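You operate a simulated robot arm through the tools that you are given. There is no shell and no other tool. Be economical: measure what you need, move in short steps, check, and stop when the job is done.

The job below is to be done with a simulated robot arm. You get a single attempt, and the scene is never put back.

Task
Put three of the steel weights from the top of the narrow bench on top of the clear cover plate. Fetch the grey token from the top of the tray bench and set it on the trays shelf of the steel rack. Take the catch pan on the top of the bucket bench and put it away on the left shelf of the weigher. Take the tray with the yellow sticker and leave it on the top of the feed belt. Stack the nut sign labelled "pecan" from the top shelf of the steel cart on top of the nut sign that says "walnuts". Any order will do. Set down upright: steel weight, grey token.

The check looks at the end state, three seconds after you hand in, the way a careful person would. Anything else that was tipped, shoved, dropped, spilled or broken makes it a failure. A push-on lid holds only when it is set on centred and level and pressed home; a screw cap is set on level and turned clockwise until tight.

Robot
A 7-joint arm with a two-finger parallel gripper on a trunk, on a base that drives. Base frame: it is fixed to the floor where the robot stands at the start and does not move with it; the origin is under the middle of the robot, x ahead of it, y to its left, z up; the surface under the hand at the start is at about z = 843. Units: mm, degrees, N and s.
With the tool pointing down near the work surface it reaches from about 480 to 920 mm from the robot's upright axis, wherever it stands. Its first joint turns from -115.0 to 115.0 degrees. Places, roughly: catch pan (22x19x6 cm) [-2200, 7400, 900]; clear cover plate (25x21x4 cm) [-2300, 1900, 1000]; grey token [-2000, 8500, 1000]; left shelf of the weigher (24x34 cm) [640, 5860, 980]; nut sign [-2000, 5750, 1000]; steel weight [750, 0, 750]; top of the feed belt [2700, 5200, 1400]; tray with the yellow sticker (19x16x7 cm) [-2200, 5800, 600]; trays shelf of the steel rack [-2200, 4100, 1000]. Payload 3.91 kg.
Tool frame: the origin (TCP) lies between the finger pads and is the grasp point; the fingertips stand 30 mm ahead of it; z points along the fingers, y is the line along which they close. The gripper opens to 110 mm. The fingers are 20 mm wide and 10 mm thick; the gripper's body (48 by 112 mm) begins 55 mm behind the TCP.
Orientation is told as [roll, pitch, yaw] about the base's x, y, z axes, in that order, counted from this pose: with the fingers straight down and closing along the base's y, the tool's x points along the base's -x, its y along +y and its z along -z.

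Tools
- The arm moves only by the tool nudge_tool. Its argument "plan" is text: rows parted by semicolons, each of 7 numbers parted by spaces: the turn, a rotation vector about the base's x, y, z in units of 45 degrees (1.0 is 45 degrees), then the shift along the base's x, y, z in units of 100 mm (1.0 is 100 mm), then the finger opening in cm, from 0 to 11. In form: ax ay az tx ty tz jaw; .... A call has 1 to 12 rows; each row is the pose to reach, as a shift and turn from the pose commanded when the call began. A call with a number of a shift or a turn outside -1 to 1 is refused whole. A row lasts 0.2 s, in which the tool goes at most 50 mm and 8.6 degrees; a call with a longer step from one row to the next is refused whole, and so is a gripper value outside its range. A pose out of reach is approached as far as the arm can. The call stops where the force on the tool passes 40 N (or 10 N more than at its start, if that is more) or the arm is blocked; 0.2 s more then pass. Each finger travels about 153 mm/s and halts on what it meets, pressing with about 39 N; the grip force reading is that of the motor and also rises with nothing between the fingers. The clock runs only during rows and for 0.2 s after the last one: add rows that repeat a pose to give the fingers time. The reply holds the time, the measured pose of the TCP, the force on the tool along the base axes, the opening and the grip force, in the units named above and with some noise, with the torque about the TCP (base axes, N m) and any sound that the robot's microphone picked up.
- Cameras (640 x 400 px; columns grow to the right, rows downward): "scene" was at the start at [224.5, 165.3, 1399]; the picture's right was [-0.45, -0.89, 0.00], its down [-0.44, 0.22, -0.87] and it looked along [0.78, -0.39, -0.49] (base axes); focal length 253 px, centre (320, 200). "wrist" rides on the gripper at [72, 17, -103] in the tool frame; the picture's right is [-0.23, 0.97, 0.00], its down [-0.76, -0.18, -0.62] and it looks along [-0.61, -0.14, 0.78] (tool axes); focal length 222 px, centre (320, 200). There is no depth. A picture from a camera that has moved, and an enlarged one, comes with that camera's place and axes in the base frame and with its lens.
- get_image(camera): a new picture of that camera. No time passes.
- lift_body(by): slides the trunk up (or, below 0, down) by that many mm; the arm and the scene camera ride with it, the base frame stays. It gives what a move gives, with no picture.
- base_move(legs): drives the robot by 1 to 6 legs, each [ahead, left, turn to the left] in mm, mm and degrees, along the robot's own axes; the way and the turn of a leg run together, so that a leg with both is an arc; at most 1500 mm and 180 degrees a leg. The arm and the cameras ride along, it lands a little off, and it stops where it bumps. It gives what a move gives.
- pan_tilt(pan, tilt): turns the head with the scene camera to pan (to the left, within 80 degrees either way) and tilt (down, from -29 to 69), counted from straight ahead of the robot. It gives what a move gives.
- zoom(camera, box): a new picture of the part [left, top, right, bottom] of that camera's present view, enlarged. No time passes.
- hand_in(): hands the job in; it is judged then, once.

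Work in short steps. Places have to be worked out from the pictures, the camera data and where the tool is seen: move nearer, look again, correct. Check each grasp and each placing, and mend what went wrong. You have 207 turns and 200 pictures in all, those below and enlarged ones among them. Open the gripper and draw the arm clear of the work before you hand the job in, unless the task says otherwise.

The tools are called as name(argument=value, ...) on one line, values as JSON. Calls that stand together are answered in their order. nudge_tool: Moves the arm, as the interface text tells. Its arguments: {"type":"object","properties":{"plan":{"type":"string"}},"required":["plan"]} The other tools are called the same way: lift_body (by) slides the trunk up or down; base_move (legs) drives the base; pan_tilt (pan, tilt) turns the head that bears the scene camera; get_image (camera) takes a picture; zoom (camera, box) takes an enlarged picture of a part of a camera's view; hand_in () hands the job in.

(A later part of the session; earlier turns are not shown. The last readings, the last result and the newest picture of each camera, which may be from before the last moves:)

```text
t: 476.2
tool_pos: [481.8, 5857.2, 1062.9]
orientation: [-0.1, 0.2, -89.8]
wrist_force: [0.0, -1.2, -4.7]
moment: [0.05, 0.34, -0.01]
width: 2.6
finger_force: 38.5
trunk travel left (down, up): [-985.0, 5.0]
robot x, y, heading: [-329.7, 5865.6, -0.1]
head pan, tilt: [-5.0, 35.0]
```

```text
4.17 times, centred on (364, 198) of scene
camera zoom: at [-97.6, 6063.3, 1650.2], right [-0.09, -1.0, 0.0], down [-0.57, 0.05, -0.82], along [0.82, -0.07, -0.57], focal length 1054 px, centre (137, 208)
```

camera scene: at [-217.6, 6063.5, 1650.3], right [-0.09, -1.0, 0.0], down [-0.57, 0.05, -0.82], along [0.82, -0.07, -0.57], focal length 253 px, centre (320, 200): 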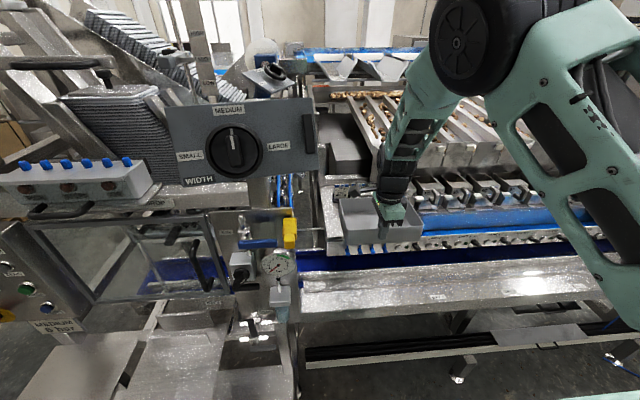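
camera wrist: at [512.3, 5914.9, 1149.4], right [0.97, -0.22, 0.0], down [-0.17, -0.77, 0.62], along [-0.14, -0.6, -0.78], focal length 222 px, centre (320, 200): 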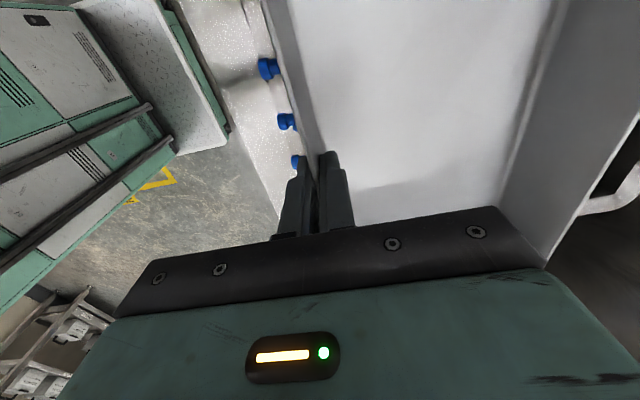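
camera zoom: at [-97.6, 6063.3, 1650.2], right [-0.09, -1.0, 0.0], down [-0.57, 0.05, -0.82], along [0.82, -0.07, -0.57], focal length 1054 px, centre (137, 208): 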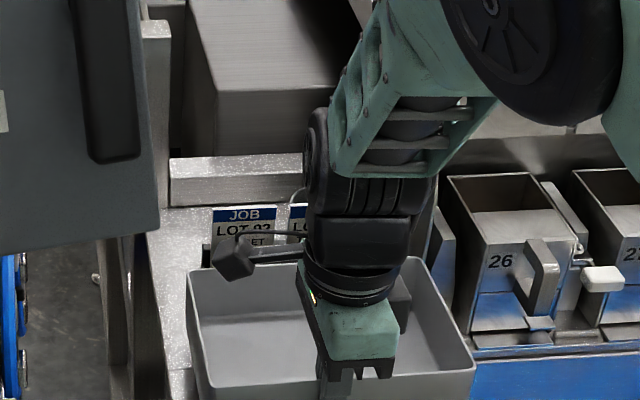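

Clean this time. I lower on in small steps.

nudge_tool(plan="0 0 0 0 0 -0.1 0; 0 0 0 0 0 -0.2 0; 0 0 0 0 0 -0.28 0; 0 0 0 0 0 -0.28 0")

get_image(camera="scene")

```text
t: 477.2
tool_pos: [483.6, 5858.2, 1039.5]
orientation: [0.3, 0.3, -89.8]
wrist_force: [-2.6, -2.3, 12.0]
moment: [1.07, 0.41, 0.13]
width: 2.9
finger_force: 38.9
trunk travel left (down, up): [-985.0, 5.0]
robot x, y, heading: [-325.0, 5864.1, 0.2]
head pan, tilt: [-5.0, 35.0]
```

```text
42 pictures are left
camera scene: at [-98.7, 6063.1, 1650.7], right [-0.09, -1.0, 0.0], down [-0.57, 0.05, -0.82], along [0.82, -0.07, -0.57], focal length 253 px, centre (320, 200)
```

scene: 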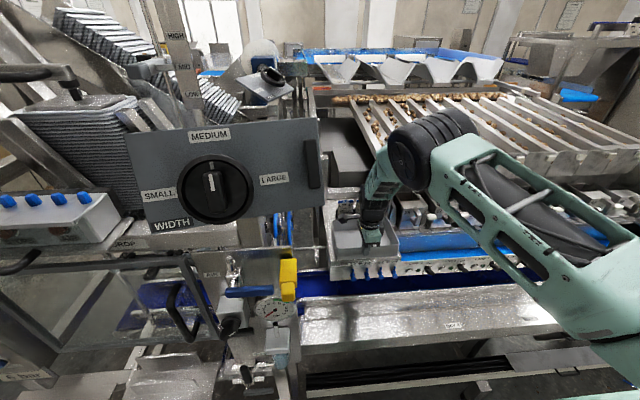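

Contact with the force centred ~65 mm to the left (+y): the left side bears first, maybe on a raised edge. I zoom in.

zoom(camera="scene", box=[310, 180, 422, 290])

get_image(camera="wrist")

```text
3.64 times, centred on (366, 235) of scene
camera zoom: at [-98.7, 6063.1, 1650.7], right [-0.09, -1.0, 0.0], down [-0.57, 0.05, -0.82], along [0.82, -0.07, -0.57], focal length 920 px, centre (153, 73)
```

zoom: 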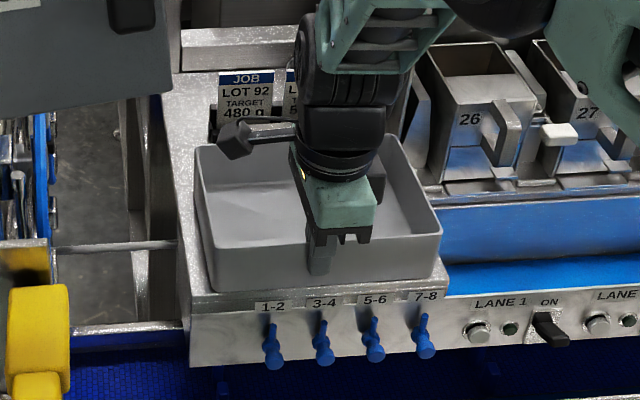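

```text
40 pictures are left
camera wrist: at [498.9, 5928.8, 1141.7], right [0.97, -0.22, 0.0], down [-0.18, -0.76, 0.62], along [-0.14, -0.6, -0.78], focal length 222 px, centre (320, 200)
```

wrist: 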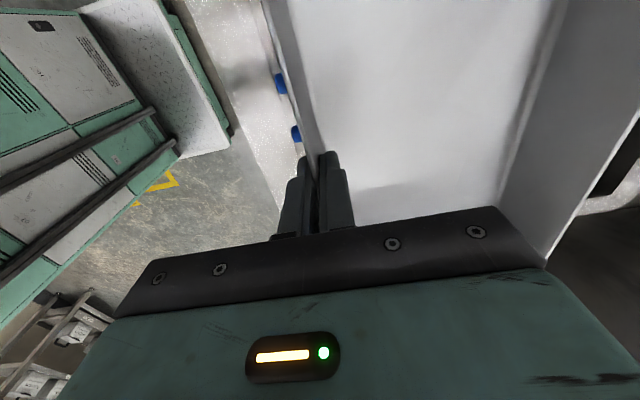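

The pan sits squarely on the shelf, clear of the cards and buckets. I relieve the press and open slowly.

nudge_tool(plan="0 0 0 0 0 0.03 0; 0 0 0 0 0 0.03 1; 0 0 0 0 0 0.03 2; 0 0 0 0 0 0.03 3; 0 0 0 0 0 0.03 3.6; 0 0 0 0 0 0.03 3.6")

nudge_tool(plan="0 0 0 0 0 0.2 3.6; 0 0 0 0 0 0.5 3.6; 0 0 0 0 0 0.8 3.6; 0 0 0 -0.1 0 1 3.6; 0 0 0 -0.5 0 1 3.6; 0 0 0 -0.9 0 1 3.6; 0 0 0 -1 0 1 3.6")

zoom(camera="scene", box=[310, 180, 422, 290])

```text
t: 478.6
tool_pos: [483.5, 5856.9, 1039.5]
orientation: [0.0, 0.1, -89.7]
wrist_force: [-0.2, -0.1, 0.2]
moment: [0.03, -0.03, -0.04]
width: 36.0
finger_force: 0.2
trunk travel left (down, up): [-985.0, 5.0]
robot x, y, heading: [-329.4, 5867.3, 0.5]
head pan, tilt: [-5.0, 35.0]
```

```text
t: 480.2
tool_pos: [379.3, 5858.1, 1140.6]
orientation: [0.0, 0.2, -89.9]
wrist_force: [0.4, -0.2, -0.4]
moment: [-0.02, 0.03, -0.02]
width: 36.0
finger_force: 0.0
trunk travel left (down, up): [-985.0, 5.0]
robot x, y, heading: [-330.2, 5865.5, 0.1]
head pan, tilt: [-5.0, 35.0]
```

```text
3.64 times, centred on (366, 235) of scene
camera zoom: at [-98.1, 6063.3, 1650.3], right [-0.09, -1.0, 0.0], down [-0.57, 0.05, -0.82], along [0.82, -0.07, -0.57], focal length 920 px, centre (153, 73)
```

zoom: 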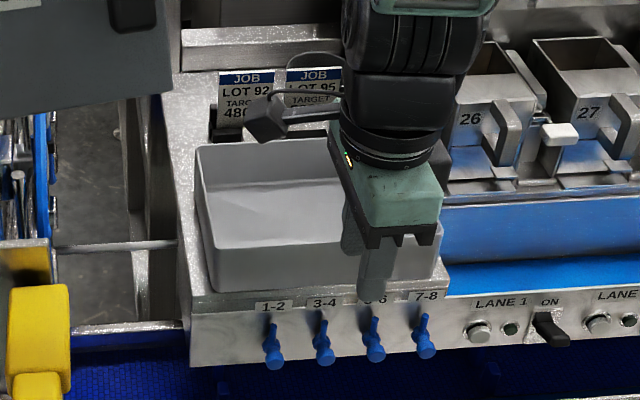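

The catch pan stands on the left shelf and the cards are undisturbed. I back off, restore the gripper yaw, and drive to the tray bench for the token.

base_move(legs=[[-600, 0, 0], [0, 0, 180], [0, -1250, 0], [0, -1250, 0]])

nudge_tool(plan="0 0 0.17 0 0 0.2 3.6; 0 0 0.34 0 0 0.4 3.6; 0 0 0.5 0 0 0.6 3.6; 0 0 0.67 0 0 0.8 3.6; 0 0 0.84 0 0 1 3.6; 0 0 1 0 0 1 3.6")

nudge_tool(plan="0 0 0.17 0 0 0.2 3.6; 0 0 0.34 0 0 0.4 3.6; 0 0 0.5 0 0 0.6 3.6; 0 0 0.67 0 0 0.8 3.6; 0 0 0.84 0 0 1 3.6; 0 0 1 0 0 1 3.6")

pan_tilt(pan=0, tilt=28)

get_image(camera="scene")

```text
t: 502.8
tool_pos: [-1539.5, 8404.7, 1140.4]
orientation: [0.0, 0.1, 88.9]
wrist_force: [-0.9, 0.7, 0.9]
moment: [-0.01, -0.02, -0.01]
width: 36.0
finger_force: 0.0
trunk travel left (down, up): [-985.0, 5.0]
robot x, y, heading: [-828.7, 8382.0, 178.8]
head pan, tilt: [-5.0, 35.0]
```

```text
t: 504.2
tool_pos: [-1539.1, 8404.1, 1241.1]
orientation: [0.0, 0.3, 134.0]
wrist_force: [0.6, -0.9, 0.2]
moment: [0.0, 0.01, 0.03]
width: 35.8
finger_force: 0.1
trunk travel left (down, up): [-985.0, 5.0]
robot x, y, heading: [-826.4, 8385.0, 178.7]
head pan, tilt: [-5.0, 35.0]
```

```text
t: 505.6
tool_pos: [-1539.1, 8405.7, 1341.1]
orientation: [0.0, 0.2, 179.1]
wrist_force: [0.0, -0.8, -0.2]
moment: [-0.01, -0.03, 0.01]
width: 35.9
finger_force: 0.0
trunk travel left (down, up): [-985.0, 5.0]
robot x, y, heading: [-827.9, 8383.4, 178.5]
head pan, tilt: [-5.0, 35.0]
```

```text
t: 506.3
tool_pos: [-1539.3, 8405.4, 1341.2]
orientation: [0.0, 0.3, 178.9]
wrist_force: [-0.7, -0.3, -0.6]
moment: [-0.01, -0.04, 0.0]
width: 35.8
finger_force: 0.1
trunk travel left (down, up): [-985.0, 5.0]
robot x, y, heading: [-827.3, 8383.1, 178.7]
head pan, tilt: [0.0, 28.0]
```

```text
38 pictures are left
camera scene: at [-1064.6, 8183.3, 1661.2], right [0.02, 1.0, 0.0], down [0.47, -0.01, -0.88], along [-0.88, 0.02, -0.47], focal length 253 px, centre (320, 200)
```

scene: 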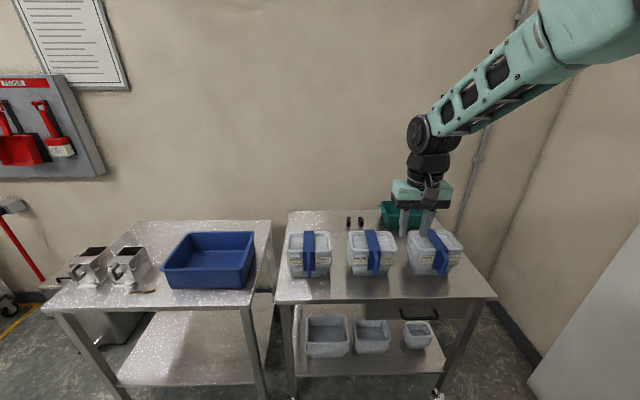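

zoom(camera="scene", box=[280, 195, 480, 305])

zoom(camera="scene", box=[330, 205, 400, 245])

```text
3.20 times, centred on (380, 250) of scene
camera zoom: at [-1064.6, 8183.3, 1661.2], right [0.02, 1.0, 0.0], down [0.47, -0.01, -0.88], along [-0.88, 0.02, -0.47], focal length 809 px, centre (128, 40)
```

zoom: 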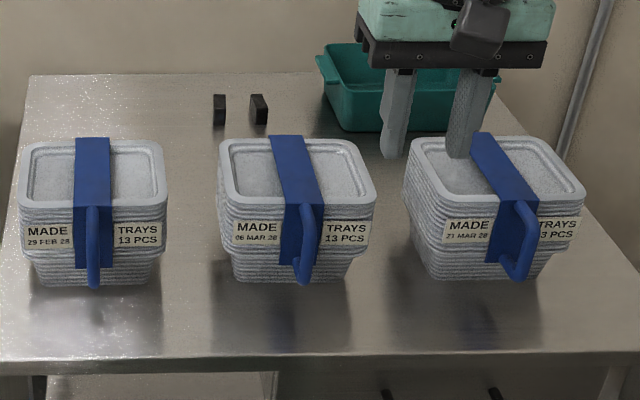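

```text
9.14 times, centred on (365, 225) of scene
camera zoom: at [-1064.6, 8183.3, 1661.2], right [0.02, 1.0, 0.0], down [0.47, -0.01, -0.88], along [-0.88, 0.02, -0.47], focal length 2312 px, centre (-91, -29)
```

zoom: 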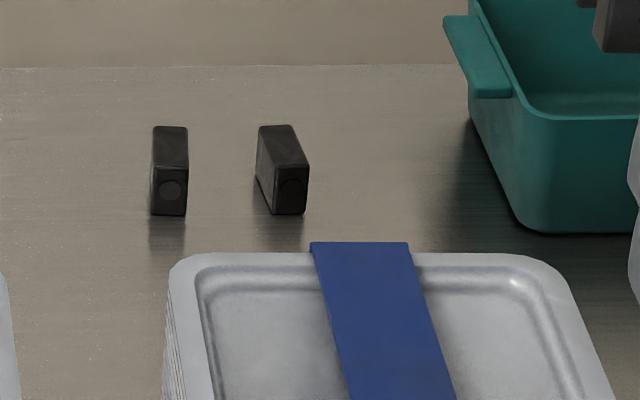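

Two dark blocks stand at the back; I need a closer look to identify the grey token. I drive nearer and use the wrist camera.

base_move(legs=[[490, 0, 1.2]])

get_image(camera="wrist")

pan_tilt(pan=-10, tilt=38)

get_image(camera="scene")

```text
t: 509.1
tool_pos: [-2024.0, 8400.2, 1339.0]
orientation: [0.0, 0.2, 179.9]
wrist_force: [0.4, 0.7, -1.0]
moment: [-0.03, 0.03, 0.01]
width: 36.0
finger_force: 0.1
trunk travel left (down, up): [-985.0, 5.0]
robot x, y, heading: [-1312.1, 8389.4, 179.6]
head pan, tilt: [0.0, 28.0]
```

```text
35 pictures are left
camera wrist: at [-1952.6, 8381.9, 1444.2], right [-0.23, -0.97, 0.0], down [-0.76, 0.18, 0.62], along [-0.6, 0.14, -0.78], focal length 222 px, centre (320, 200)
```

wrist: 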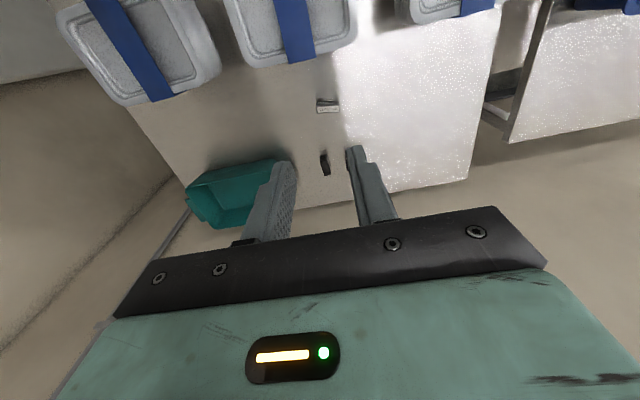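

```text
t: 509.9
tool_pos: [-2022.8, 8400.6, 1340.3]
orientation: [0.1, 0.1, 179.9]
wrist_force: [-0.2, -0.5, 0.1]
moment: [0.04, -0.01, -0.04]
width: 36.0
finger_force: 0.0
trunk travel left (down, up): [-985.0, 5.0]
robot x, y, heading: [-1312.4, 8389.5, 179.8]
head pan, tilt: [-10.0, 38.0]
```

```text
34 pictures are left
camera scene: at [-1539.8, 8200.6, 1645.8], right [0.18, 0.98, 0.0], down [0.61, -0.11, -0.79], along [-0.78, 0.14, -0.62], focal length 253 px, centre (320, 200)
```

scene: 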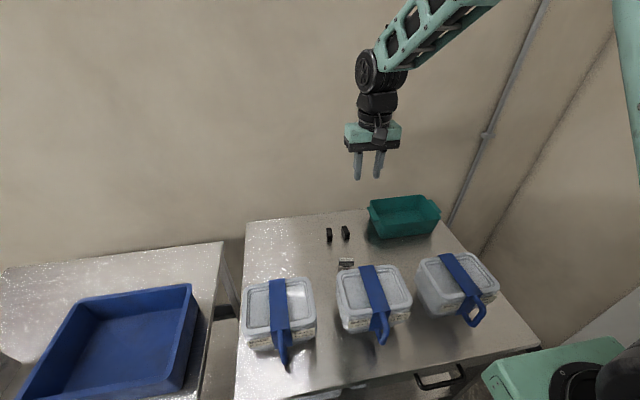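

A third, silvery item shows behind the middle tray stack. I zoom on it in both views.

zoom(camera="scene", box=[305, 215, 385, 280])

zoom(camera="wrist", box=[280, 75, 380, 185])

```text
6.15 times, centred on (345, 248) of scene
camera zoom: at [-1539.8, 8200.6, 1645.8], right [0.18, 0.98, 0.0], down [0.61, -0.11, -0.79], along [-0.78, 0.14, -0.62], focal length 1556 px, centre (166, -92)
```

zoom: 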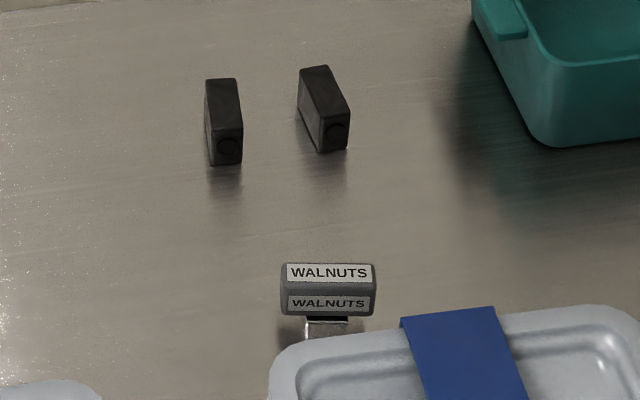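

```text
3.64 times, centred on (330, 130) of wrist
camera zoom: at [-1952.7, 8381.9, 1444.1], right [-0.23, -0.97, 0.0], down [-0.76, 0.18, 0.62], along [-0.6, 0.14, -0.78], focal length 808 px, centre (284, 454)
```

zoom: 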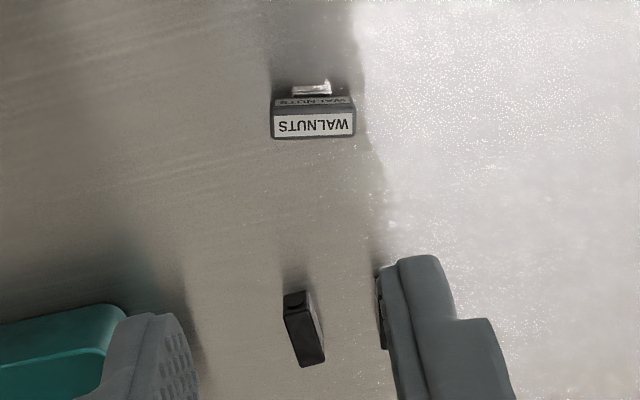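

zoom(camera="scene", box=[322, 222, 362, 247])

zoom(camera="scene", box=[330, 250, 370, 275])

```text
16.00 times, centred on (342, 234) of scene
camera zoom: at [-1539.8, 8200.6, 1645.8], right [0.18, 0.98, 0.0], down [0.61, -0.11, -0.79], along [-0.78, 0.14, -0.62], focal length 4046 px, centre (-32, -352)
```

zoom: 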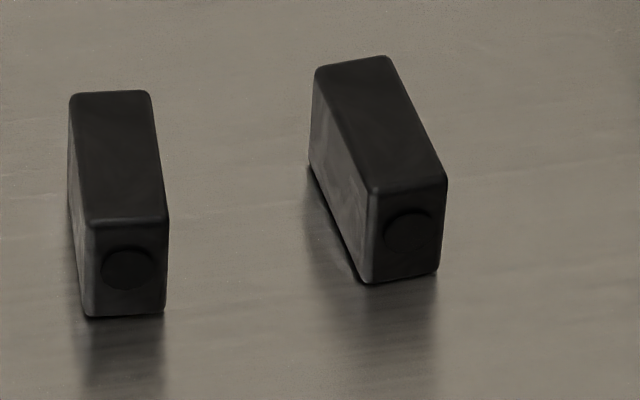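

```text
16.00 times, centred on (350, 262) of scene
camera zoom: at [-1539.8, 8200.6, 1645.8], right [0.18, 0.98, 0.0], down [0.61, -0.11, -0.79], along [-0.78, 0.14, -0.62], focal length 4046 px, centre (-160, -800)
```

zoom: 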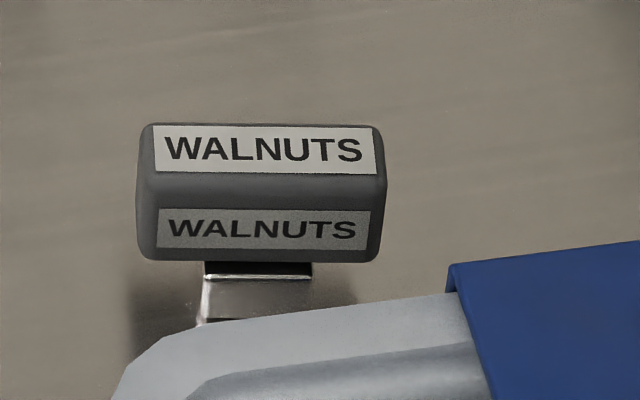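

The WALNUTS-labelled grey key with a metal foot is the grey token, near (-2104, 8397), head at z≈899. I descend above it to ~985 with the fingers open and look.

nudge_tool(plan="0 0 0 -0.25 0 -0.35 7.5; 0 0 0 -0.5 0 -0.7 7.5; 0 0 0 -0.8 -0.03 -0.9 7.5; 0 0 0 -0.8 -0.03 -1 7.5")

nudge_tool(plan="0 0 0 0 0 -0.45 7.5; 0 0 0 0 0 -0.9 7.5; 0 0 0 0 0 -1 7.5")

nudge_tool(plan="0 0 0 0 0 -0.45 7.5; 0 0 0 0 0 -0.9 7.5; 0 0 0 0 0 -1 7.5; 0 0 0 0 0 -1 7.5")

nudge_tool(plan="0 0 0 0 0 -0.3 7.5; 0 0 0 0 0 -0.5 7.5; 0 0 0 0 0 -0.5 7.5")

get_image(camera="wrist")

zoom(camera="scene", box=[300, 210, 396, 280])

```text
t: 510.9
tool_pos: [-2104.8, 8396.9, 1240.4]
orientation: [0.0, 0.0, 179.8]
wrist_force: [-0.6, -0.5, 0.2]
moment: [0.01, -0.02, 0.03]
width: 74.8
finger_force: 0.1
trunk travel left (down, up): [-985.0, 5.0]
robot x, y, heading: [-1311.2, 8389.6, 179.7]
head pan, tilt: [-10.0, 38.0]
```

```text
t: 511.6
tool_pos: [-2101.5, 8397.7, 1139.2]
orientation: [-0.1, 0.2, 179.8]
wrist_force: [0.1, 0.1, -0.1]
moment: [0.01, 0.03, 0.03]
width: 74.9
finger_force: 0.0
trunk travel left (down, up): [-985.0, 5.0]
robot x, y, heading: [-1315.4, 8386.0, 179.7]
head pan, tilt: [-10.0, 38.0]
```

```text
t: 512.6
tool_pos: [-2102.3, 8396.1, 1041.0]
orientation: [-0.1, 0.2, 179.9]
wrist_force: [-0.5, -0.6, 0.6]
moment: [0.02, -0.01, -0.01]
width: 75.0
finger_force: 0.0
trunk travel left (down, up): [-985.0, 5.0]
robot x, y, heading: [-1310.1, 8386.4, 179.8]
head pan, tilt: [-10.0, 38.0]
```

```text
t: 513.5
tool_pos: [-2104.9, 8396.2, 991.2]
orientation: [0.1, 0.3, 179.9]
wrist_force: [-0.2, -0.2, -0.9]
moment: [-0.02, -0.02, -0.02]
width: 75.2
finger_force: 0.1
trunk travel left (down, up): [-985.0, 5.0]
robot x, y, heading: [-1315.2, 8391.4, 180.0]
head pan, tilt: [-10.0, 38.0]
```

```text
29 pictures are left
camera wrist: at [-2033.6, 8377.6, 1094.3], right [-0.23, -0.97, 0.0], down [-0.76, 0.18, 0.62], along [-0.6, 0.14, -0.78], focal length 222 px, centre (320, 200)
```

wrist: 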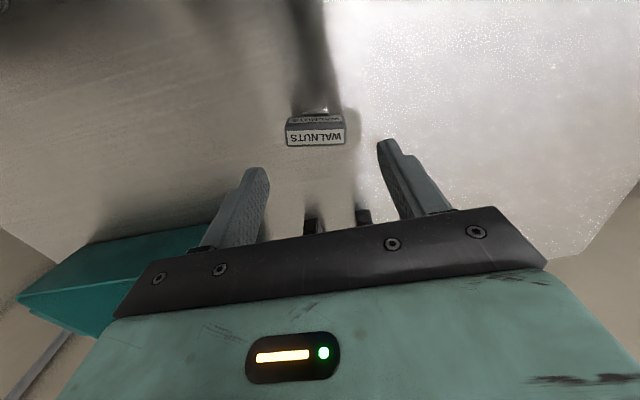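

```text
5.71 times, centred on (348, 245) of scene
camera zoom: at [-1540.0, 8200.6, 1645.7], right [0.18, 0.98, 0.0], down [0.61, -0.11, -0.79], along [-0.78, 0.14, -0.62], focal length 1445 px, centre (160, -57)
```

zoom: 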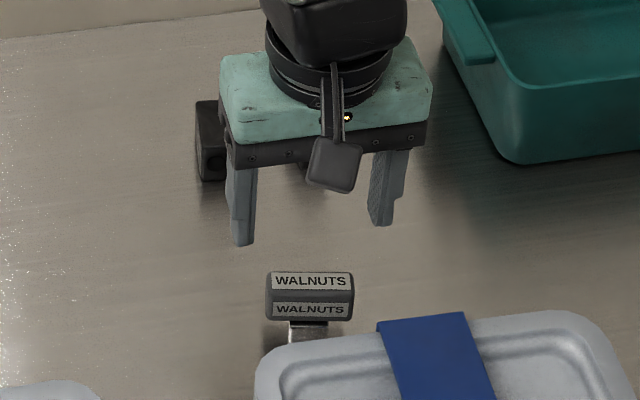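

The token's head top is z≈919, centre (-2098, 8396). I descend to 921 so the pads cover the head, and close.

nudge_tool(plan="0 0 0 0.06 0 -0.25 7.5; 0 0 0 0.06 0 -0.5 7.5; 0 0 0 0.06 0 -0.7 7.5; 0 0 0 0.06 0 -0.7 7.5; 0 0 0 0.06 0 -0.7 5.5; 0 0 0 0.06 0 -0.7 4; 0 0 0 0.06 0 -0.7 3; 0 0 0 0.06 0 -0.7 3; 0 0 0 0.06 0 -0.7 3")

nudge_tool(plan="0 0 0 0 0 0.1 3; 0 0 0 0 0 0.3 3; 0 0 0 0 0 0.6 3; 0 0 0 0 0 1 3; 0 0 0 0 0 1 3")

get_image(camera="wrist")

zoom(camera="scene", box=[300, 180, 396, 250])

```text
t: 515.5
tool_pos: [-2098.9, 8394.6, 921.3]
orientation: [0.1, 0.2, 179.9]
wrist_force: [-0.3, 0.5, 0.8]
moment: [0.0, 0.05, -0.02]
width: 56.4
finger_force: 38.6
trunk travel left (down, up): [-985.0, 5.0]
robot x, y, heading: [-1312.7, 8383.7, 179.6]
head pan, tilt: [-10.0, 38.0]
```

```text
t: 516.6
tool_pos: [-2096.8, 8396.3, 1020.9]
orientation: [0.0, 0.1, 179.8]
wrist_force: [0.7, 0.2, -0.6]
moment: [-0.01, 0.0, 0.0]
width: 56.3
finger_force: 39.0
trunk travel left (down, up): [-985.0, 5.0]
robot x, y, heading: [-1314.7, 8386.7, 179.6]
head pan, tilt: [-10.0, 38.0]
```

```text
27 pictures are left
camera wrist: at [-2026.2, 8378.8, 1124.0], right [-0.23, -0.97, 0.0], down [-0.76, 0.18, 0.62], along [-0.6, 0.14, -0.78], focal length 222 px, centre (320, 200)
```

wrist: 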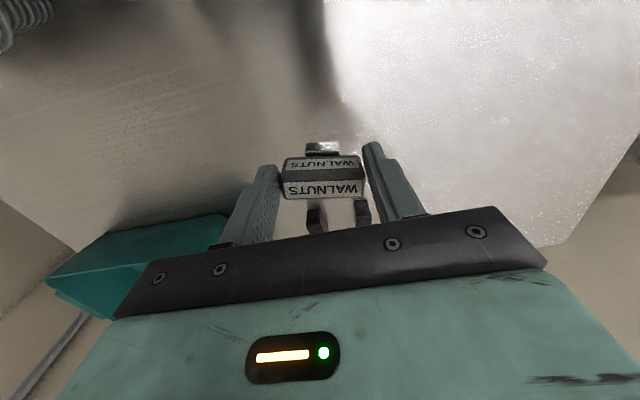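

```text
5.71 times, centred on (348, 215) of scene
camera zoom: at [-1539.7, 8200.6, 1645.7], right [0.18, 0.98, 0.0], down [0.61, -0.11, -0.79], along [-0.78, 0.14, -0.62], focal length 1445 px, centre (160, 114)
```

zoom: 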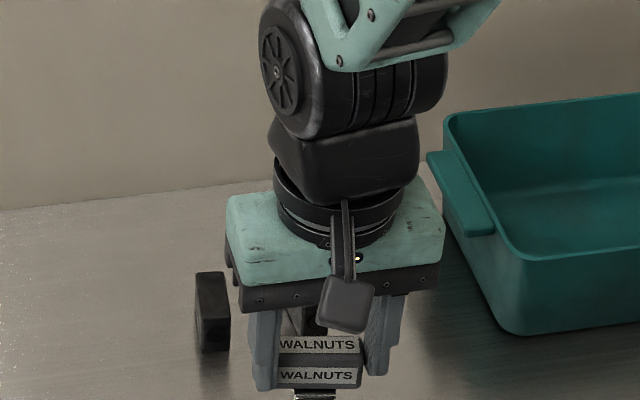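

Token held upright. I raise, retract, back to mid-lane, and strafe south to the steel rack (y≈4100).

nudge_tool(plan="0 0 0 0 0 0.4 3; 0 0 0 0 0 0.8 3; 0 0 0 0.3 0 1 3; 0 0 0 0.7 0 1 3; 0 0 0 1 0 1 3")

nudge_tool(plan="0 0 0 0.3 0 0.35 3; 0 0 0 0.6 0 0.7 3; 0 0 0 0.9 0 1 3")

base_move(legs=[[-420, 0, 0], [0, 1430, 0], [0, 1430, 0], [0, 1400, 0]])

pan_tilt(pan=0, tilt=25)

get_image(camera="scene")

```text
t: 517.9
tool_pos: [-1999.9, 8396.9, 1119.5]
orientation: [0.0, 0.2, 179.9]
wrist_force: [0.5, -0.4, -1.0]
moment: [0.0, 0.0, 0.03]
width: 56.2
finger_force: 38.2
trunk travel left (down, up): [-985.0, 5.0]
robot x, y, heading: [-1313.3, 8387.7, 180.0]
head pan, tilt: [-10.0, 38.0]
```

```text
t: 518.6
tool_pos: [-1907.5, 8397.6, 1219.8]
orientation: [0.0, 0.2, 179.9]
wrist_force: [-0.8, 0.5, -0.9]
moment: [0.03, -0.02, -0.01]
width: 56.4
finger_force: 38.6
trunk travel left (down, up): [-985.0, 5.0]
robot x, y, heading: [-1315.1, 8388.7, 179.8]
head pan, tilt: [-10.0, 38.0]
```

```text
t: 541.2
tool_pos: [-1544.6, 4159.2, 1218.8]
orientation: [0.0, 0.2, 178.5]
wrist_force: [-0.2, 0.5, -0.6]
moment: [0.01, -0.02, -0.03]
width: 55.7
finger_force: 38.9
trunk travel left (down, up): [-985.0, 5.0]
robot x, y, heading: [-946.9, 4136.4, 178.3]
head pan, tilt: [-10.0, 38.0]
```

```text
t: 542.0
tool_pos: [-1543.4, 4159.4, 1219.2]
orientation: [0.1, 0.2, 178.6]
wrist_force: [-0.4, 0.0, -1.2]
moment: [-0.01, 0.0, 0.04]
width: 55.7
finger_force: 38.9
trunk travel left (down, up): [-985.0, 5.0]
robot x, y, heading: [-953.0, 4134.6, 178.6]
head pan, tilt: [0.0, 25.0]
```

```text
25 pictures are left
camera scene: at [-1189.1, 3939.9, 1666.0], right [0.03, 1.0, 0.0], down [0.42, -0.01, -0.91], along [-0.91, 0.03, -0.42], focal length 253 px, centre (320, 200)
```

scene: 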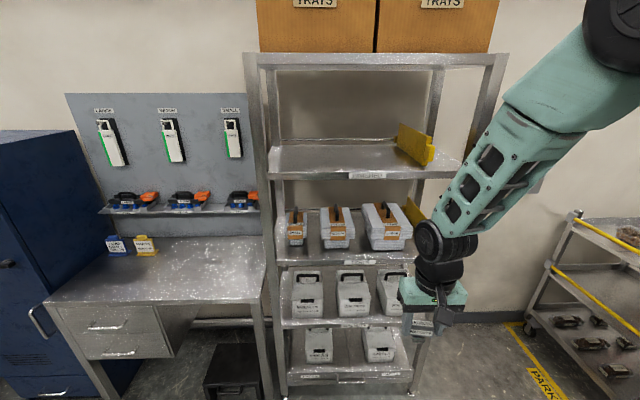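

zoom(camera="scene", box=[250, 60, 450, 280])

zoom(camera="scene", box=[310, 140, 450, 270])

```text
1.82 times, centred on (350, 170) of scene
camera zoom: at [-1189.1, 3939.9, 1666.0], right [0.03, 1.0, 0.0], down [0.42, -0.01, -0.91], along [-0.91, 0.03, -0.42], focal length 460 px, centre (266, 254)
```

zoom: 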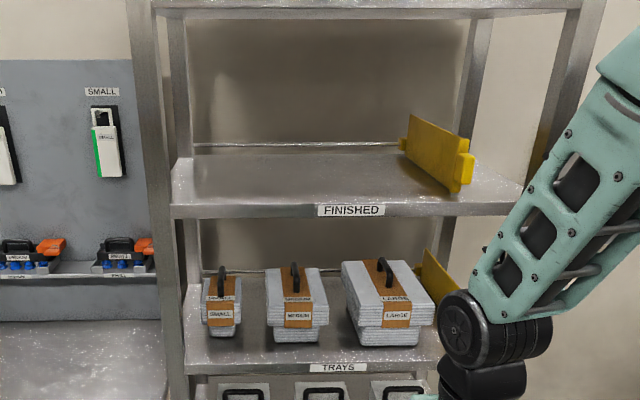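

```text
3.08 times, centred on (380, 205) of scene
camera zoom: at [-1189.1, 3939.9, 1666.0], right [0.03, 1.0, 0.0], down [0.42, -0.01, -0.91], along [-0.91, 0.03, -0.42], focal length 778 px, centre (135, 185)
```

zoom: 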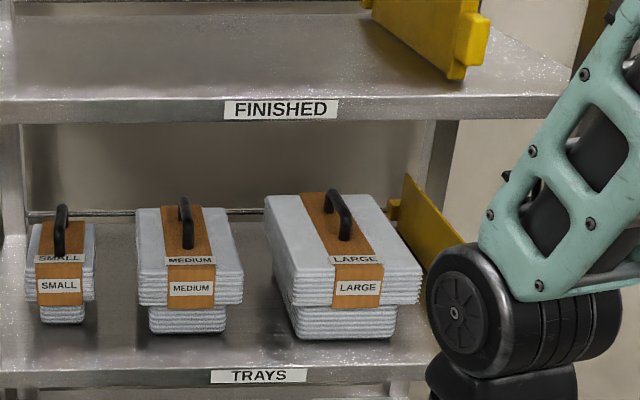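

The TRAYS shelf is below FINISHED, with a free front strip ~60 mm deep. To keep the forearm flat under the upper shelf, I lower the trunk, raise the tool, drive closer, and look.

lift_body(by=-250)

nudge_tool(plan="0 0 0 0 0 0.4 3; 0 0 0 0 0 0.8 3; 0 0 0 0 0 1 3")

nudge_tool(plan="0 0 0 0 0 0.4 3; 0 0 0 0 0 0.6 3")

base_move(legs=[[290, 210, 1.4]])

pan_tilt(pan=-10, tilt=25)

get_image(camera="scene")

```text
t: 544.5
tool_pos: [-1544.3, 4161.1, 969.9]
orientation: [0.0, 0.2, 178.5]
wrist_force: [0.2, -0.4, -0.5]
moment: [-0.02, -0.01, 0.0]
width: 55.4
finger_force: 39.1
trunk travel left (down, up): [-735.0, 255.0]
robot x, y, heading: [-952.8, 4140.5, 178.4]
head pan, tilt: [0.0, 25.0]
```

```text
t: 545.3
tool_pos: [-1545.7, 4161.0, 1070.1]
orientation: [0.1, 0.3, 178.5]
wrist_force: [-0.3, 0.9, -0.5]
moment: [-0.04, 0.0, -0.01]
width: 55.6
finger_force: 39.0
trunk travel left (down, up): [-735.0, 255.0]
robot x, y, heading: [-952.9, 4137.5, 178.1]
head pan, tilt: [0.0, 25.0]
```

```text
t: 545.9
tool_pos: [-1545.1, 4159.3, 1129.4]
orientation: [0.0, 0.1, 178.7]
wrist_force: [-1.1, -0.4, -1.4]
moment: [-0.02, -0.01, 0.02]
width: 55.3
finger_force: 38.9
trunk travel left (down, up): [-735.0, 255.0]
robot x, y, heading: [-950.1, 4133.0, 178.2]
head pan, tilt: [0.0, 25.0]
```

```text
t: 548.2
tool_pos: [-1837.2, 3941.1, 1127.7]
orientation: [0.0, 0.2, 179.6]
wrist_force: [-0.3, -0.7, -0.6]
moment: [0.02, -0.01, -0.01]
width: 55.7
finger_force: 39.2
trunk travel left (down, up): [-735.0, 255.0]
robot x, y, heading: [-1245.1, 3929.3, 179.4]
head pan, tilt: [0.0, 25.0]
```

```text
t: 549.0
tool_pos: [-1838.3, 3942.0, 1129.8]
orientation: [0.1, 0.2, 179.6]
wrist_force: [0.2, 0.7, -0.8]
moment: [0.02, -0.01, 0.0]
width: 55.7
finger_force: 38.6
trunk travel left (down, up): [-735.0, 255.0]
robot x, y, heading: [-1239.0, 3927.5, 179.5]
head pan, tilt: [-10.0, 25.0]
```

```text
22 pictures are left
camera scene: at [-1475.3, 3744.4, 1416.1], right [0.18, 0.98, 0.0], down [0.42, -0.08, -0.91], along [-0.89, 0.17, -0.42], focal length 253 px, centre (320, 200)
```

scene: 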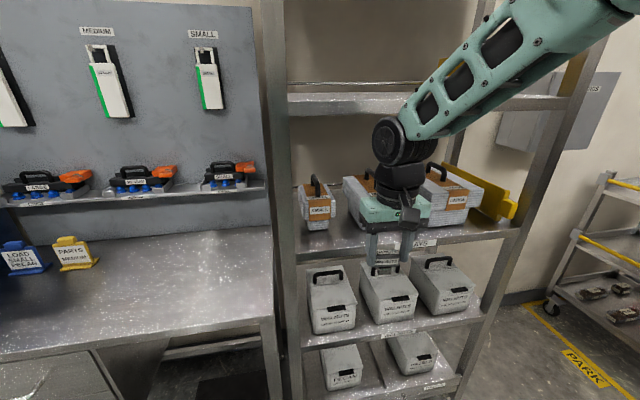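

zoom(camera="scene", box=[270, 80, 470, 280])

zoom(camera="wrist", box=[120, 0, 520, 240])

```text
2.00 times, centred on (370, 180) of scene
camera zoom: at [-1475.3, 3744.4, 1416.1], right [0.18, 0.98, 0.0], down [0.42, -0.08, -0.91], along [-0.89, 0.17, -0.42], focal length 506 px, centre (220, 240)
```

zoom: 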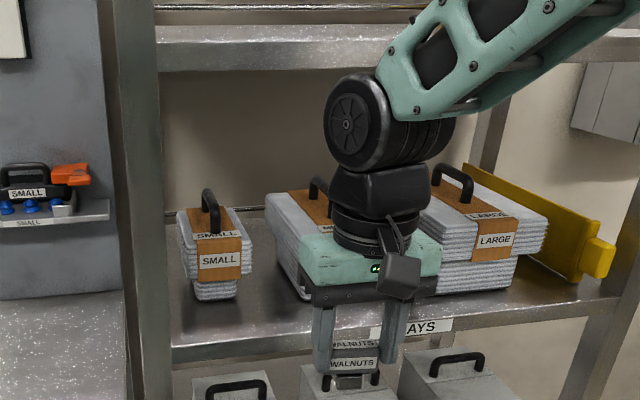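

```text
1.60 times, centred on (320, 120) of wrist
camera zoom: at [-1766.4, 3922.9, 1232.4], right [-0.23, -0.97, 0.0], down [-0.76, 0.18, 0.62], along [-0.6, 0.14, -0.78], focal length 355 px, centre (320, 328)
```

zoom: 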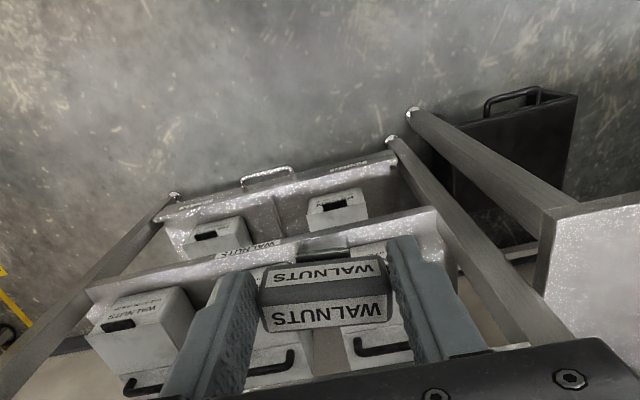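

Shelf z≈995±15, front edge x≈-2055, upper shelf lip z≈1350. I lower the trunk 200 more (tool compensating) so the forearm comes in flat, ending at TCP ≈1068.

nudge_tool(plan="0 0 0 0 0 0.4 3; 0 0 0 0 0 0.8 3; 0 0 0 0 0 0.95 3")

lift_body(by=-200)

nudge_tool(plan="0 0 0 -0.2 0 0.4 3; 0 0 0 -0.6 0.02 0.43 3; 0 0 0 -1 0.03 0.43 3; 0 0 0 -1 0.03 0.43 3")

get_image(camera="scene")

```text
t: 549.8
tool_pos: [-1840.0, 3941.2, 1224.4]
orientation: [-0.1, 0.2, 179.7]
wrist_force: [-0.7, -0.4, -0.7]
moment: [-0.01, 0.0, -0.04]
width: 55.5
finger_force: 38.9
trunk travel left (down, up): [-735.0, 255.0]
robot x, y, heading: [-1243.9, 3931.8, 179.3]
head pan, tilt: [-10.0, 25.0]
```

```text
t: 551.9
tool_pos: [-1838.4, 3940.2, 1024.2]
orientation: [0.0, 0.1, 179.6]
wrist_force: [-0.1, -0.4, -1.3]
moment: [0.01, 0.01, 0.04]
width: 55.2
finger_force: 39.4
trunk travel left (down, up): [-535.0, 455.0]
robot x, y, heading: [-1240.8, 3929.3, 179.4]
head pan, tilt: [-10.0, 25.0]
```

```text
t: 552.9
tool_pos: [-1940.1, 3944.8, 1066.5]
orientation: [0.0, 0.2, 179.6]
wrist_force: [0.0, -0.3, -1.3]
moment: [0.01, 0.0, 0.01]
width: 55.3
finger_force: 39.5
trunk travel left (down, up): [-535.0, 455.0]
robot x, y, heading: [-1244.0, 3931.3, 179.5]
head pan, tilt: [-10.0, 25.0]
```

```text
19 pictures are left
camera scene: at [-1475.2, 3744.5, 1216.1], right [0.18, 0.98, 0.0], down [0.42, -0.08, -0.91], along [-0.89, 0.17, -0.42], focal length 253 px, centre (320, 200)
```

scene: 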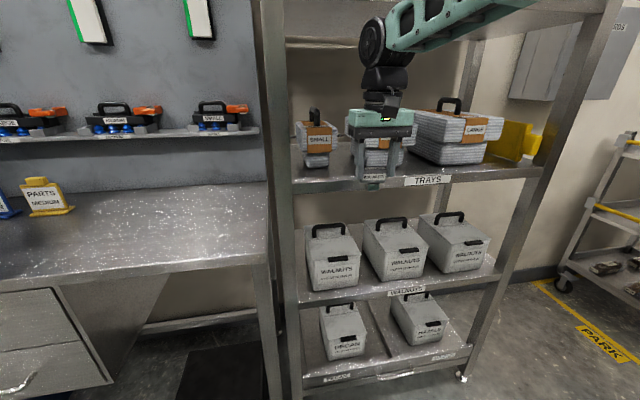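

zoom(camera="scene", box=[280, 90, 440, 200])

```text
3.64 times, centred on (360, 145) of scene
camera zoom: at [-1475.2, 3744.5, 1216.1], right [0.18, 0.98, 0.0], down [0.42, -0.08, -0.91], along [-0.89, 0.17, -0.42], focal length 920 px, centre (174, 400)
```

zoom: 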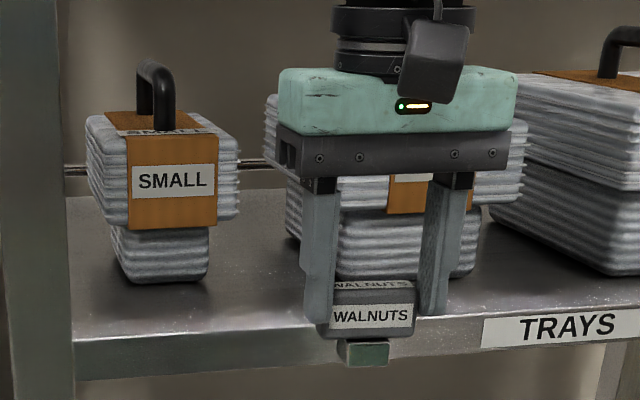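

Shelf edge at (-2044, z≈990); token foot is ~56 mm below TCP, and tray fronts are at x≈-2160, so there is room. I move in to x=-2085 at this height.

nudge_tool(plan="0 0 0 -0.3 0 0.05 3; 0 0 0 -0.6 0 0.05 3; 0 0 0 -0.9 0 0.05 3; 0 0 0 -0.95 0 0.05 3")

nudge_tool(plan="0 0 0 -0.25 0 0 3; 0 0 0 -0.5 0 0 3; 0 0 0 -0.5 0 0 3")

get_image(camera="scene")

zoom(camera="scene", box=[280, 90, 440, 200])

```text
t: 553.9
tool_pos: [-2034.3, 3944.9, 1071.1]
orientation: [0.0, 0.2, 179.7]
wrist_force: [0.3, -0.4, -0.4]
moment: [0.03, 0.0, 0.01]
width: 55.3
finger_force: 38.9
trunk travel left (down, up): [-535.0, 455.0]
robot x, y, heading: [-1244.0, 3929.4, 179.5]
head pan, tilt: [-10.0, 25.0]
```

```text
t: 554.7
tool_pos: [-2083.5, 3941.7, 1071.9]
orientation: [0.0, 0.2, 179.6]
wrist_force: [0.2, -0.5, -0.6]
moment: [0.01, -0.02, 0.02]
width: 55.5
finger_force: 38.4
trunk travel left (down, up): [-535.0, 455.0]
robot x, y, heading: [-1239.0, 3933.1, 179.5]
head pan, tilt: [-10.0, 25.0]
```

```text
17 pictures are left
camera scene: at [-1475.3, 3744.5, 1216.0], right [0.18, 0.98, 0.0], down [0.42, -0.08, -0.91], along [-0.89, 0.17, -0.42], focal length 253 px, centre (320, 200)
```

scene: 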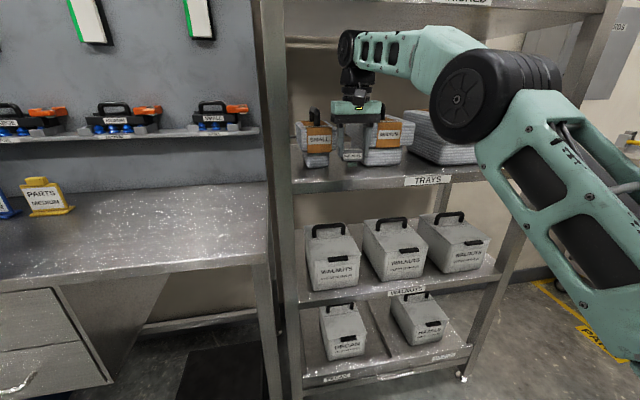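

```text
3.64 times, centred on (360, 145) of scene
camera zoom: at [-1475.3, 3744.5, 1216.0], right [0.18, 0.98, 0.0], down [0.42, -0.08, -0.91], along [-0.89, 0.17, -0.42], focal length 920 px, centre (174, 400)
```

zoom: 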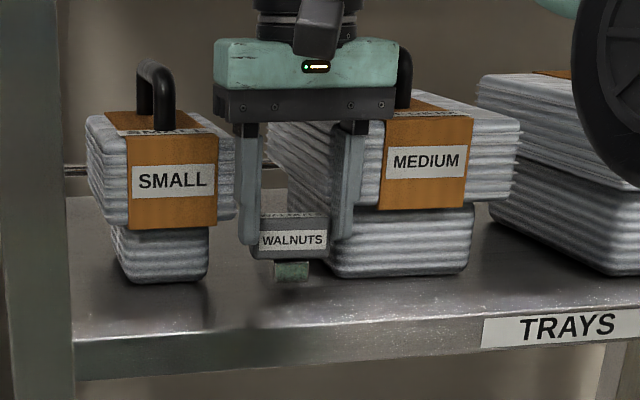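

The token is over the shelf strip, foot ≈26 mm above. I lower slowly.

nudge_tool(plan="0 0 0 0 0 -0.1 3; 0 0 0 0 0 -0.15 3; 0 0 0 0 0 -0.18 3; 0 0 0 0 0 -0.21 3; 0 0 0 0 0 -0.21 3")

```text
t: 555.5
tool_pos: [-2084.0, 3942.6, 1065.3]
orientation: [0.1, -0.8, 179.7]
wrist_force: [-1.5, -0.8, 16.9]
moment: [0.86, 0.16, 0.04]
width: 55.2
finger_force: 38.6
trunk travel left (down, up): [-535.0, 455.0]
robot x, y, heading: [-1243.2, 3929.6, 179.1]
head pan, tilt: [-10.0, 25.0]
stopped in row 3: the force on the tool passed its limit at 43 N (the readings are from after the stop); the commanded pose is now the measured one
```

The gripper's +y side met something (43 N) — probably the MEDIUM tray's overhanging top. I raise at once and look.

nudge_tool(plan="0 0 0 0 0 0.08 3; 0 0 0 0.06 -0.08 0.15 3; 0 0 0 0.15 -0.16 0.16 3; 0 0 0 0.15 -0.16 0.16 3")

zoom(camera="scene", box=[280, 90, 440, 200])

get_image(camera="wrist")

```text
t: 556.5
tool_pos: [-2069.9, 3927.7, 1079.5]
orientation: [0.2, -0.5, 179.7]
wrist_force: [-0.7, -0.7, -0.6]
moment: [-0.02, 0.01, 0.01]
width: 55.0
finger_force: 38.5
trunk travel left (down, up): [-535.0, 455.0]
robot x, y, heading: [-1239.5, 3932.1, 179.4]
head pan, tilt: [-10.0, 25.0]
```

```text
3.64 times, centred on (360, 145) of scene
camera zoom: at [-1475.4, 3744.4, 1216.0], right [0.18, 0.98, 0.0], down [0.42, -0.08, -0.91], along [-0.89, 0.17, -0.42], focal length 920 px, centre (174, 400)
```

zoom: 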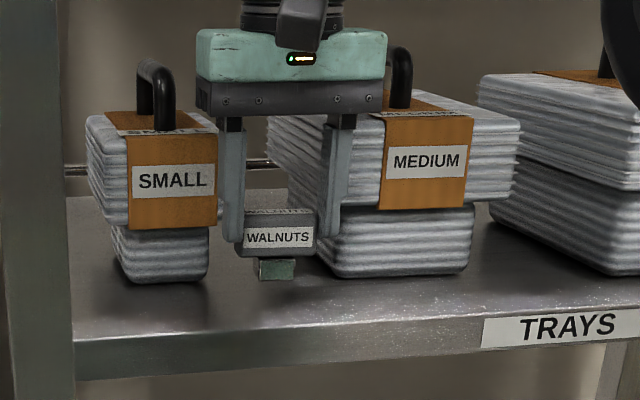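

```text
14 pictures are left
camera wrist: at [-1996.6, 3908.6, 1180.7], right [-0.23, -0.97, 0.0], down [-0.75, 0.18, 0.63], along [-0.61, 0.14, -0.78], focal length 222 px, centre (320, 200)
```

wrist: 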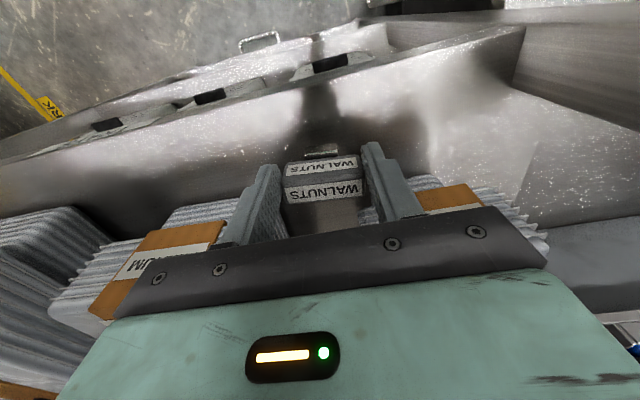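

The trays' upper fronts are at x≈-2094, so the 48 mm-deep gripper body needs TCP x≈-2066 (foot still ~22 mm inside the shelf edge). I shift 4 mm toward me, level the tool, and lower gently.

nudge_tool(plan="0.004 -0.011 0 0.04 0 0 3; 0.004 -0.011 0 0.04 0 -0.1 3; 0.004 -0.011 0 0.04 0 -0.18 3; 0.004 -0.011 0 0.04 0 -0.22 3; 0.004 -0.011 0 0.04 0 -0.22 3")

zoom(camera="scene", box=[280, 90, 440, 200])

```text
t: 557.7
tool_pos: [-2064.6, 3926.7, 1058.7]
orientation: [-0.1, -0.5, 179.6]
wrist_force: [-1.7, 0.6, 30.4]
moment: [0.01, 0.22, -0.16]
width: 55.2
finger_force: 39.9
trunk travel left (down, up): [-535.0, 455.0]
robot x, y, heading: [-1241.1, 3930.1, 179.5]
head pan, tilt: [-10.0, 25.0]
```

```text
3.64 times, centred on (360, 145) of scene
camera zoom: at [-1474.2, 3744.5, 1216.8], right [0.18, 0.98, 0.0], down [0.41, -0.08, -0.91], along [-0.89, 0.17, -0.42], focal length 920 px, centre (174, 400)
```

zoom: 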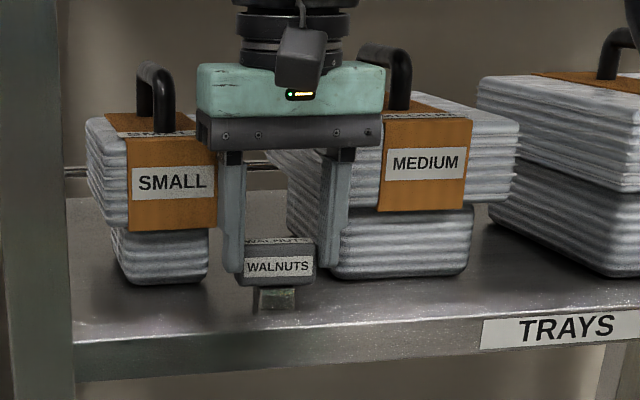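

The foot rests on the shelf (30 N, centred). I relieve and open, then check before leaving.

nudge_tool(plan="0 0 0 0 0 0.015 3; 0 0 0 0 0 0.015 5.7; 0 0 0 0 0 0.015 6.2; 0 0 0 0 0 0.015 7; 0 0 0 0 0 0.015 7.2; 0 0 0 0 0 0.015 7.2")

zoom(camera="scene", box=[280, 90, 440, 200])

```text
t: 559.1
tool_pos: [-2065.0, 3925.3, 1057.1]
orientation: [-0.1, -0.1, 179.6]
wrist_force: [-0.3, 0.6, 0.4]
moment: [-0.01, 0.02, -0.04]
width: 72.2
finger_force: 0.1
trunk travel left (down, up): [-535.0, 455.0]
robot x, y, heading: [-1240.3, 3930.6, 179.6]
head pan, tilt: [-10.0, 25.0]
```

```text
3.64 times, centred on (360, 145) of scene
camera zoom: at [-1475.3, 3744.4, 1216.0], right [0.18, 0.98, 0.0], down [0.42, -0.08, -0.91], along [-0.89, 0.17, -0.42], focal length 920 px, centre (174, 400)
```

zoom: 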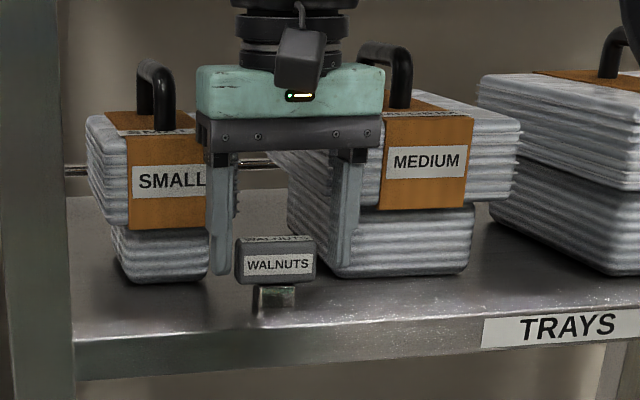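

The token stands upright. I withdraw straight back toward the robot with the fingers either side, then rise once clear.

nudge_tool(plan="0 0 0 0.15 0 0.02 7.6; 0 0 0 0.35 0 0.05 7.6; 0 0 0 0.6 0 0.08 7.6; 0 0 0 0.9 0 0.1 7.6; 0 0 0 1 0 0.1 7.6")

nudge_tool(plan="0 0 0 0.4 0 0 7.6; 0 0 0 0.8 0 0 7.6; 0 0 0 1 0 0 7.6")

zoom(camera="scene", box=[280, 90, 440, 200])

```text
t: 560.3
tool_pos: [-1964.2, 3927.2, 1066.6]
orientation: [-0.1, -0.1, 179.6]
wrist_force: [0.0, 0.1, 0.2]
moment: [0.01, -0.03, -0.01]
width: 75.8
finger_force: 0.0
trunk travel left (down, up): [-535.0, 455.0]
robot x, y, heading: [-1239.4, 3927.5, 179.3]
head pan, tilt: [-10.0, 25.0]
```

```text
t: 561.1
tool_pos: [-1865.5, 3926.5, 1068.1]
orientation: [-0.1, 0.0, 179.7]
wrist_force: [-0.7, 0.3, -0.9]
moment: [-0.03, -0.03, -0.01]
width: 75.8
finger_force: 0.0
trunk travel left (down, up): [-535.0, 455.0]
robot x, y, heading: [-1243.0, 3933.9, 179.5]
head pan, tilt: [-10.0, 25.0]
```

```text
3.64 times, centred on (360, 145) of scene
camera zoom: at [-1475.5, 3744.4, 1216.0], right [0.18, 0.98, 0.0], down [0.42, -0.08, -0.91], along [-0.89, 0.17, -0.42], focal length 920 px, centre (174, 400)
```

zoom: 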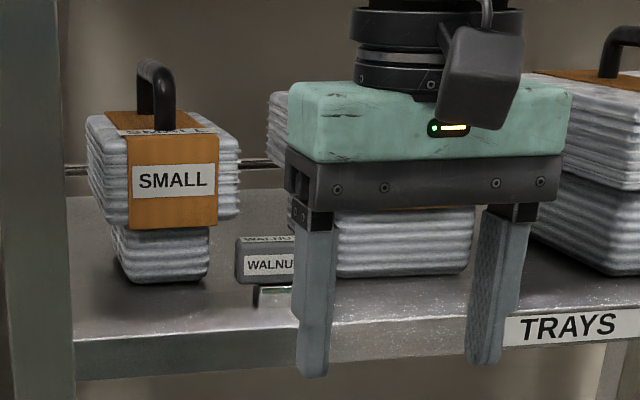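

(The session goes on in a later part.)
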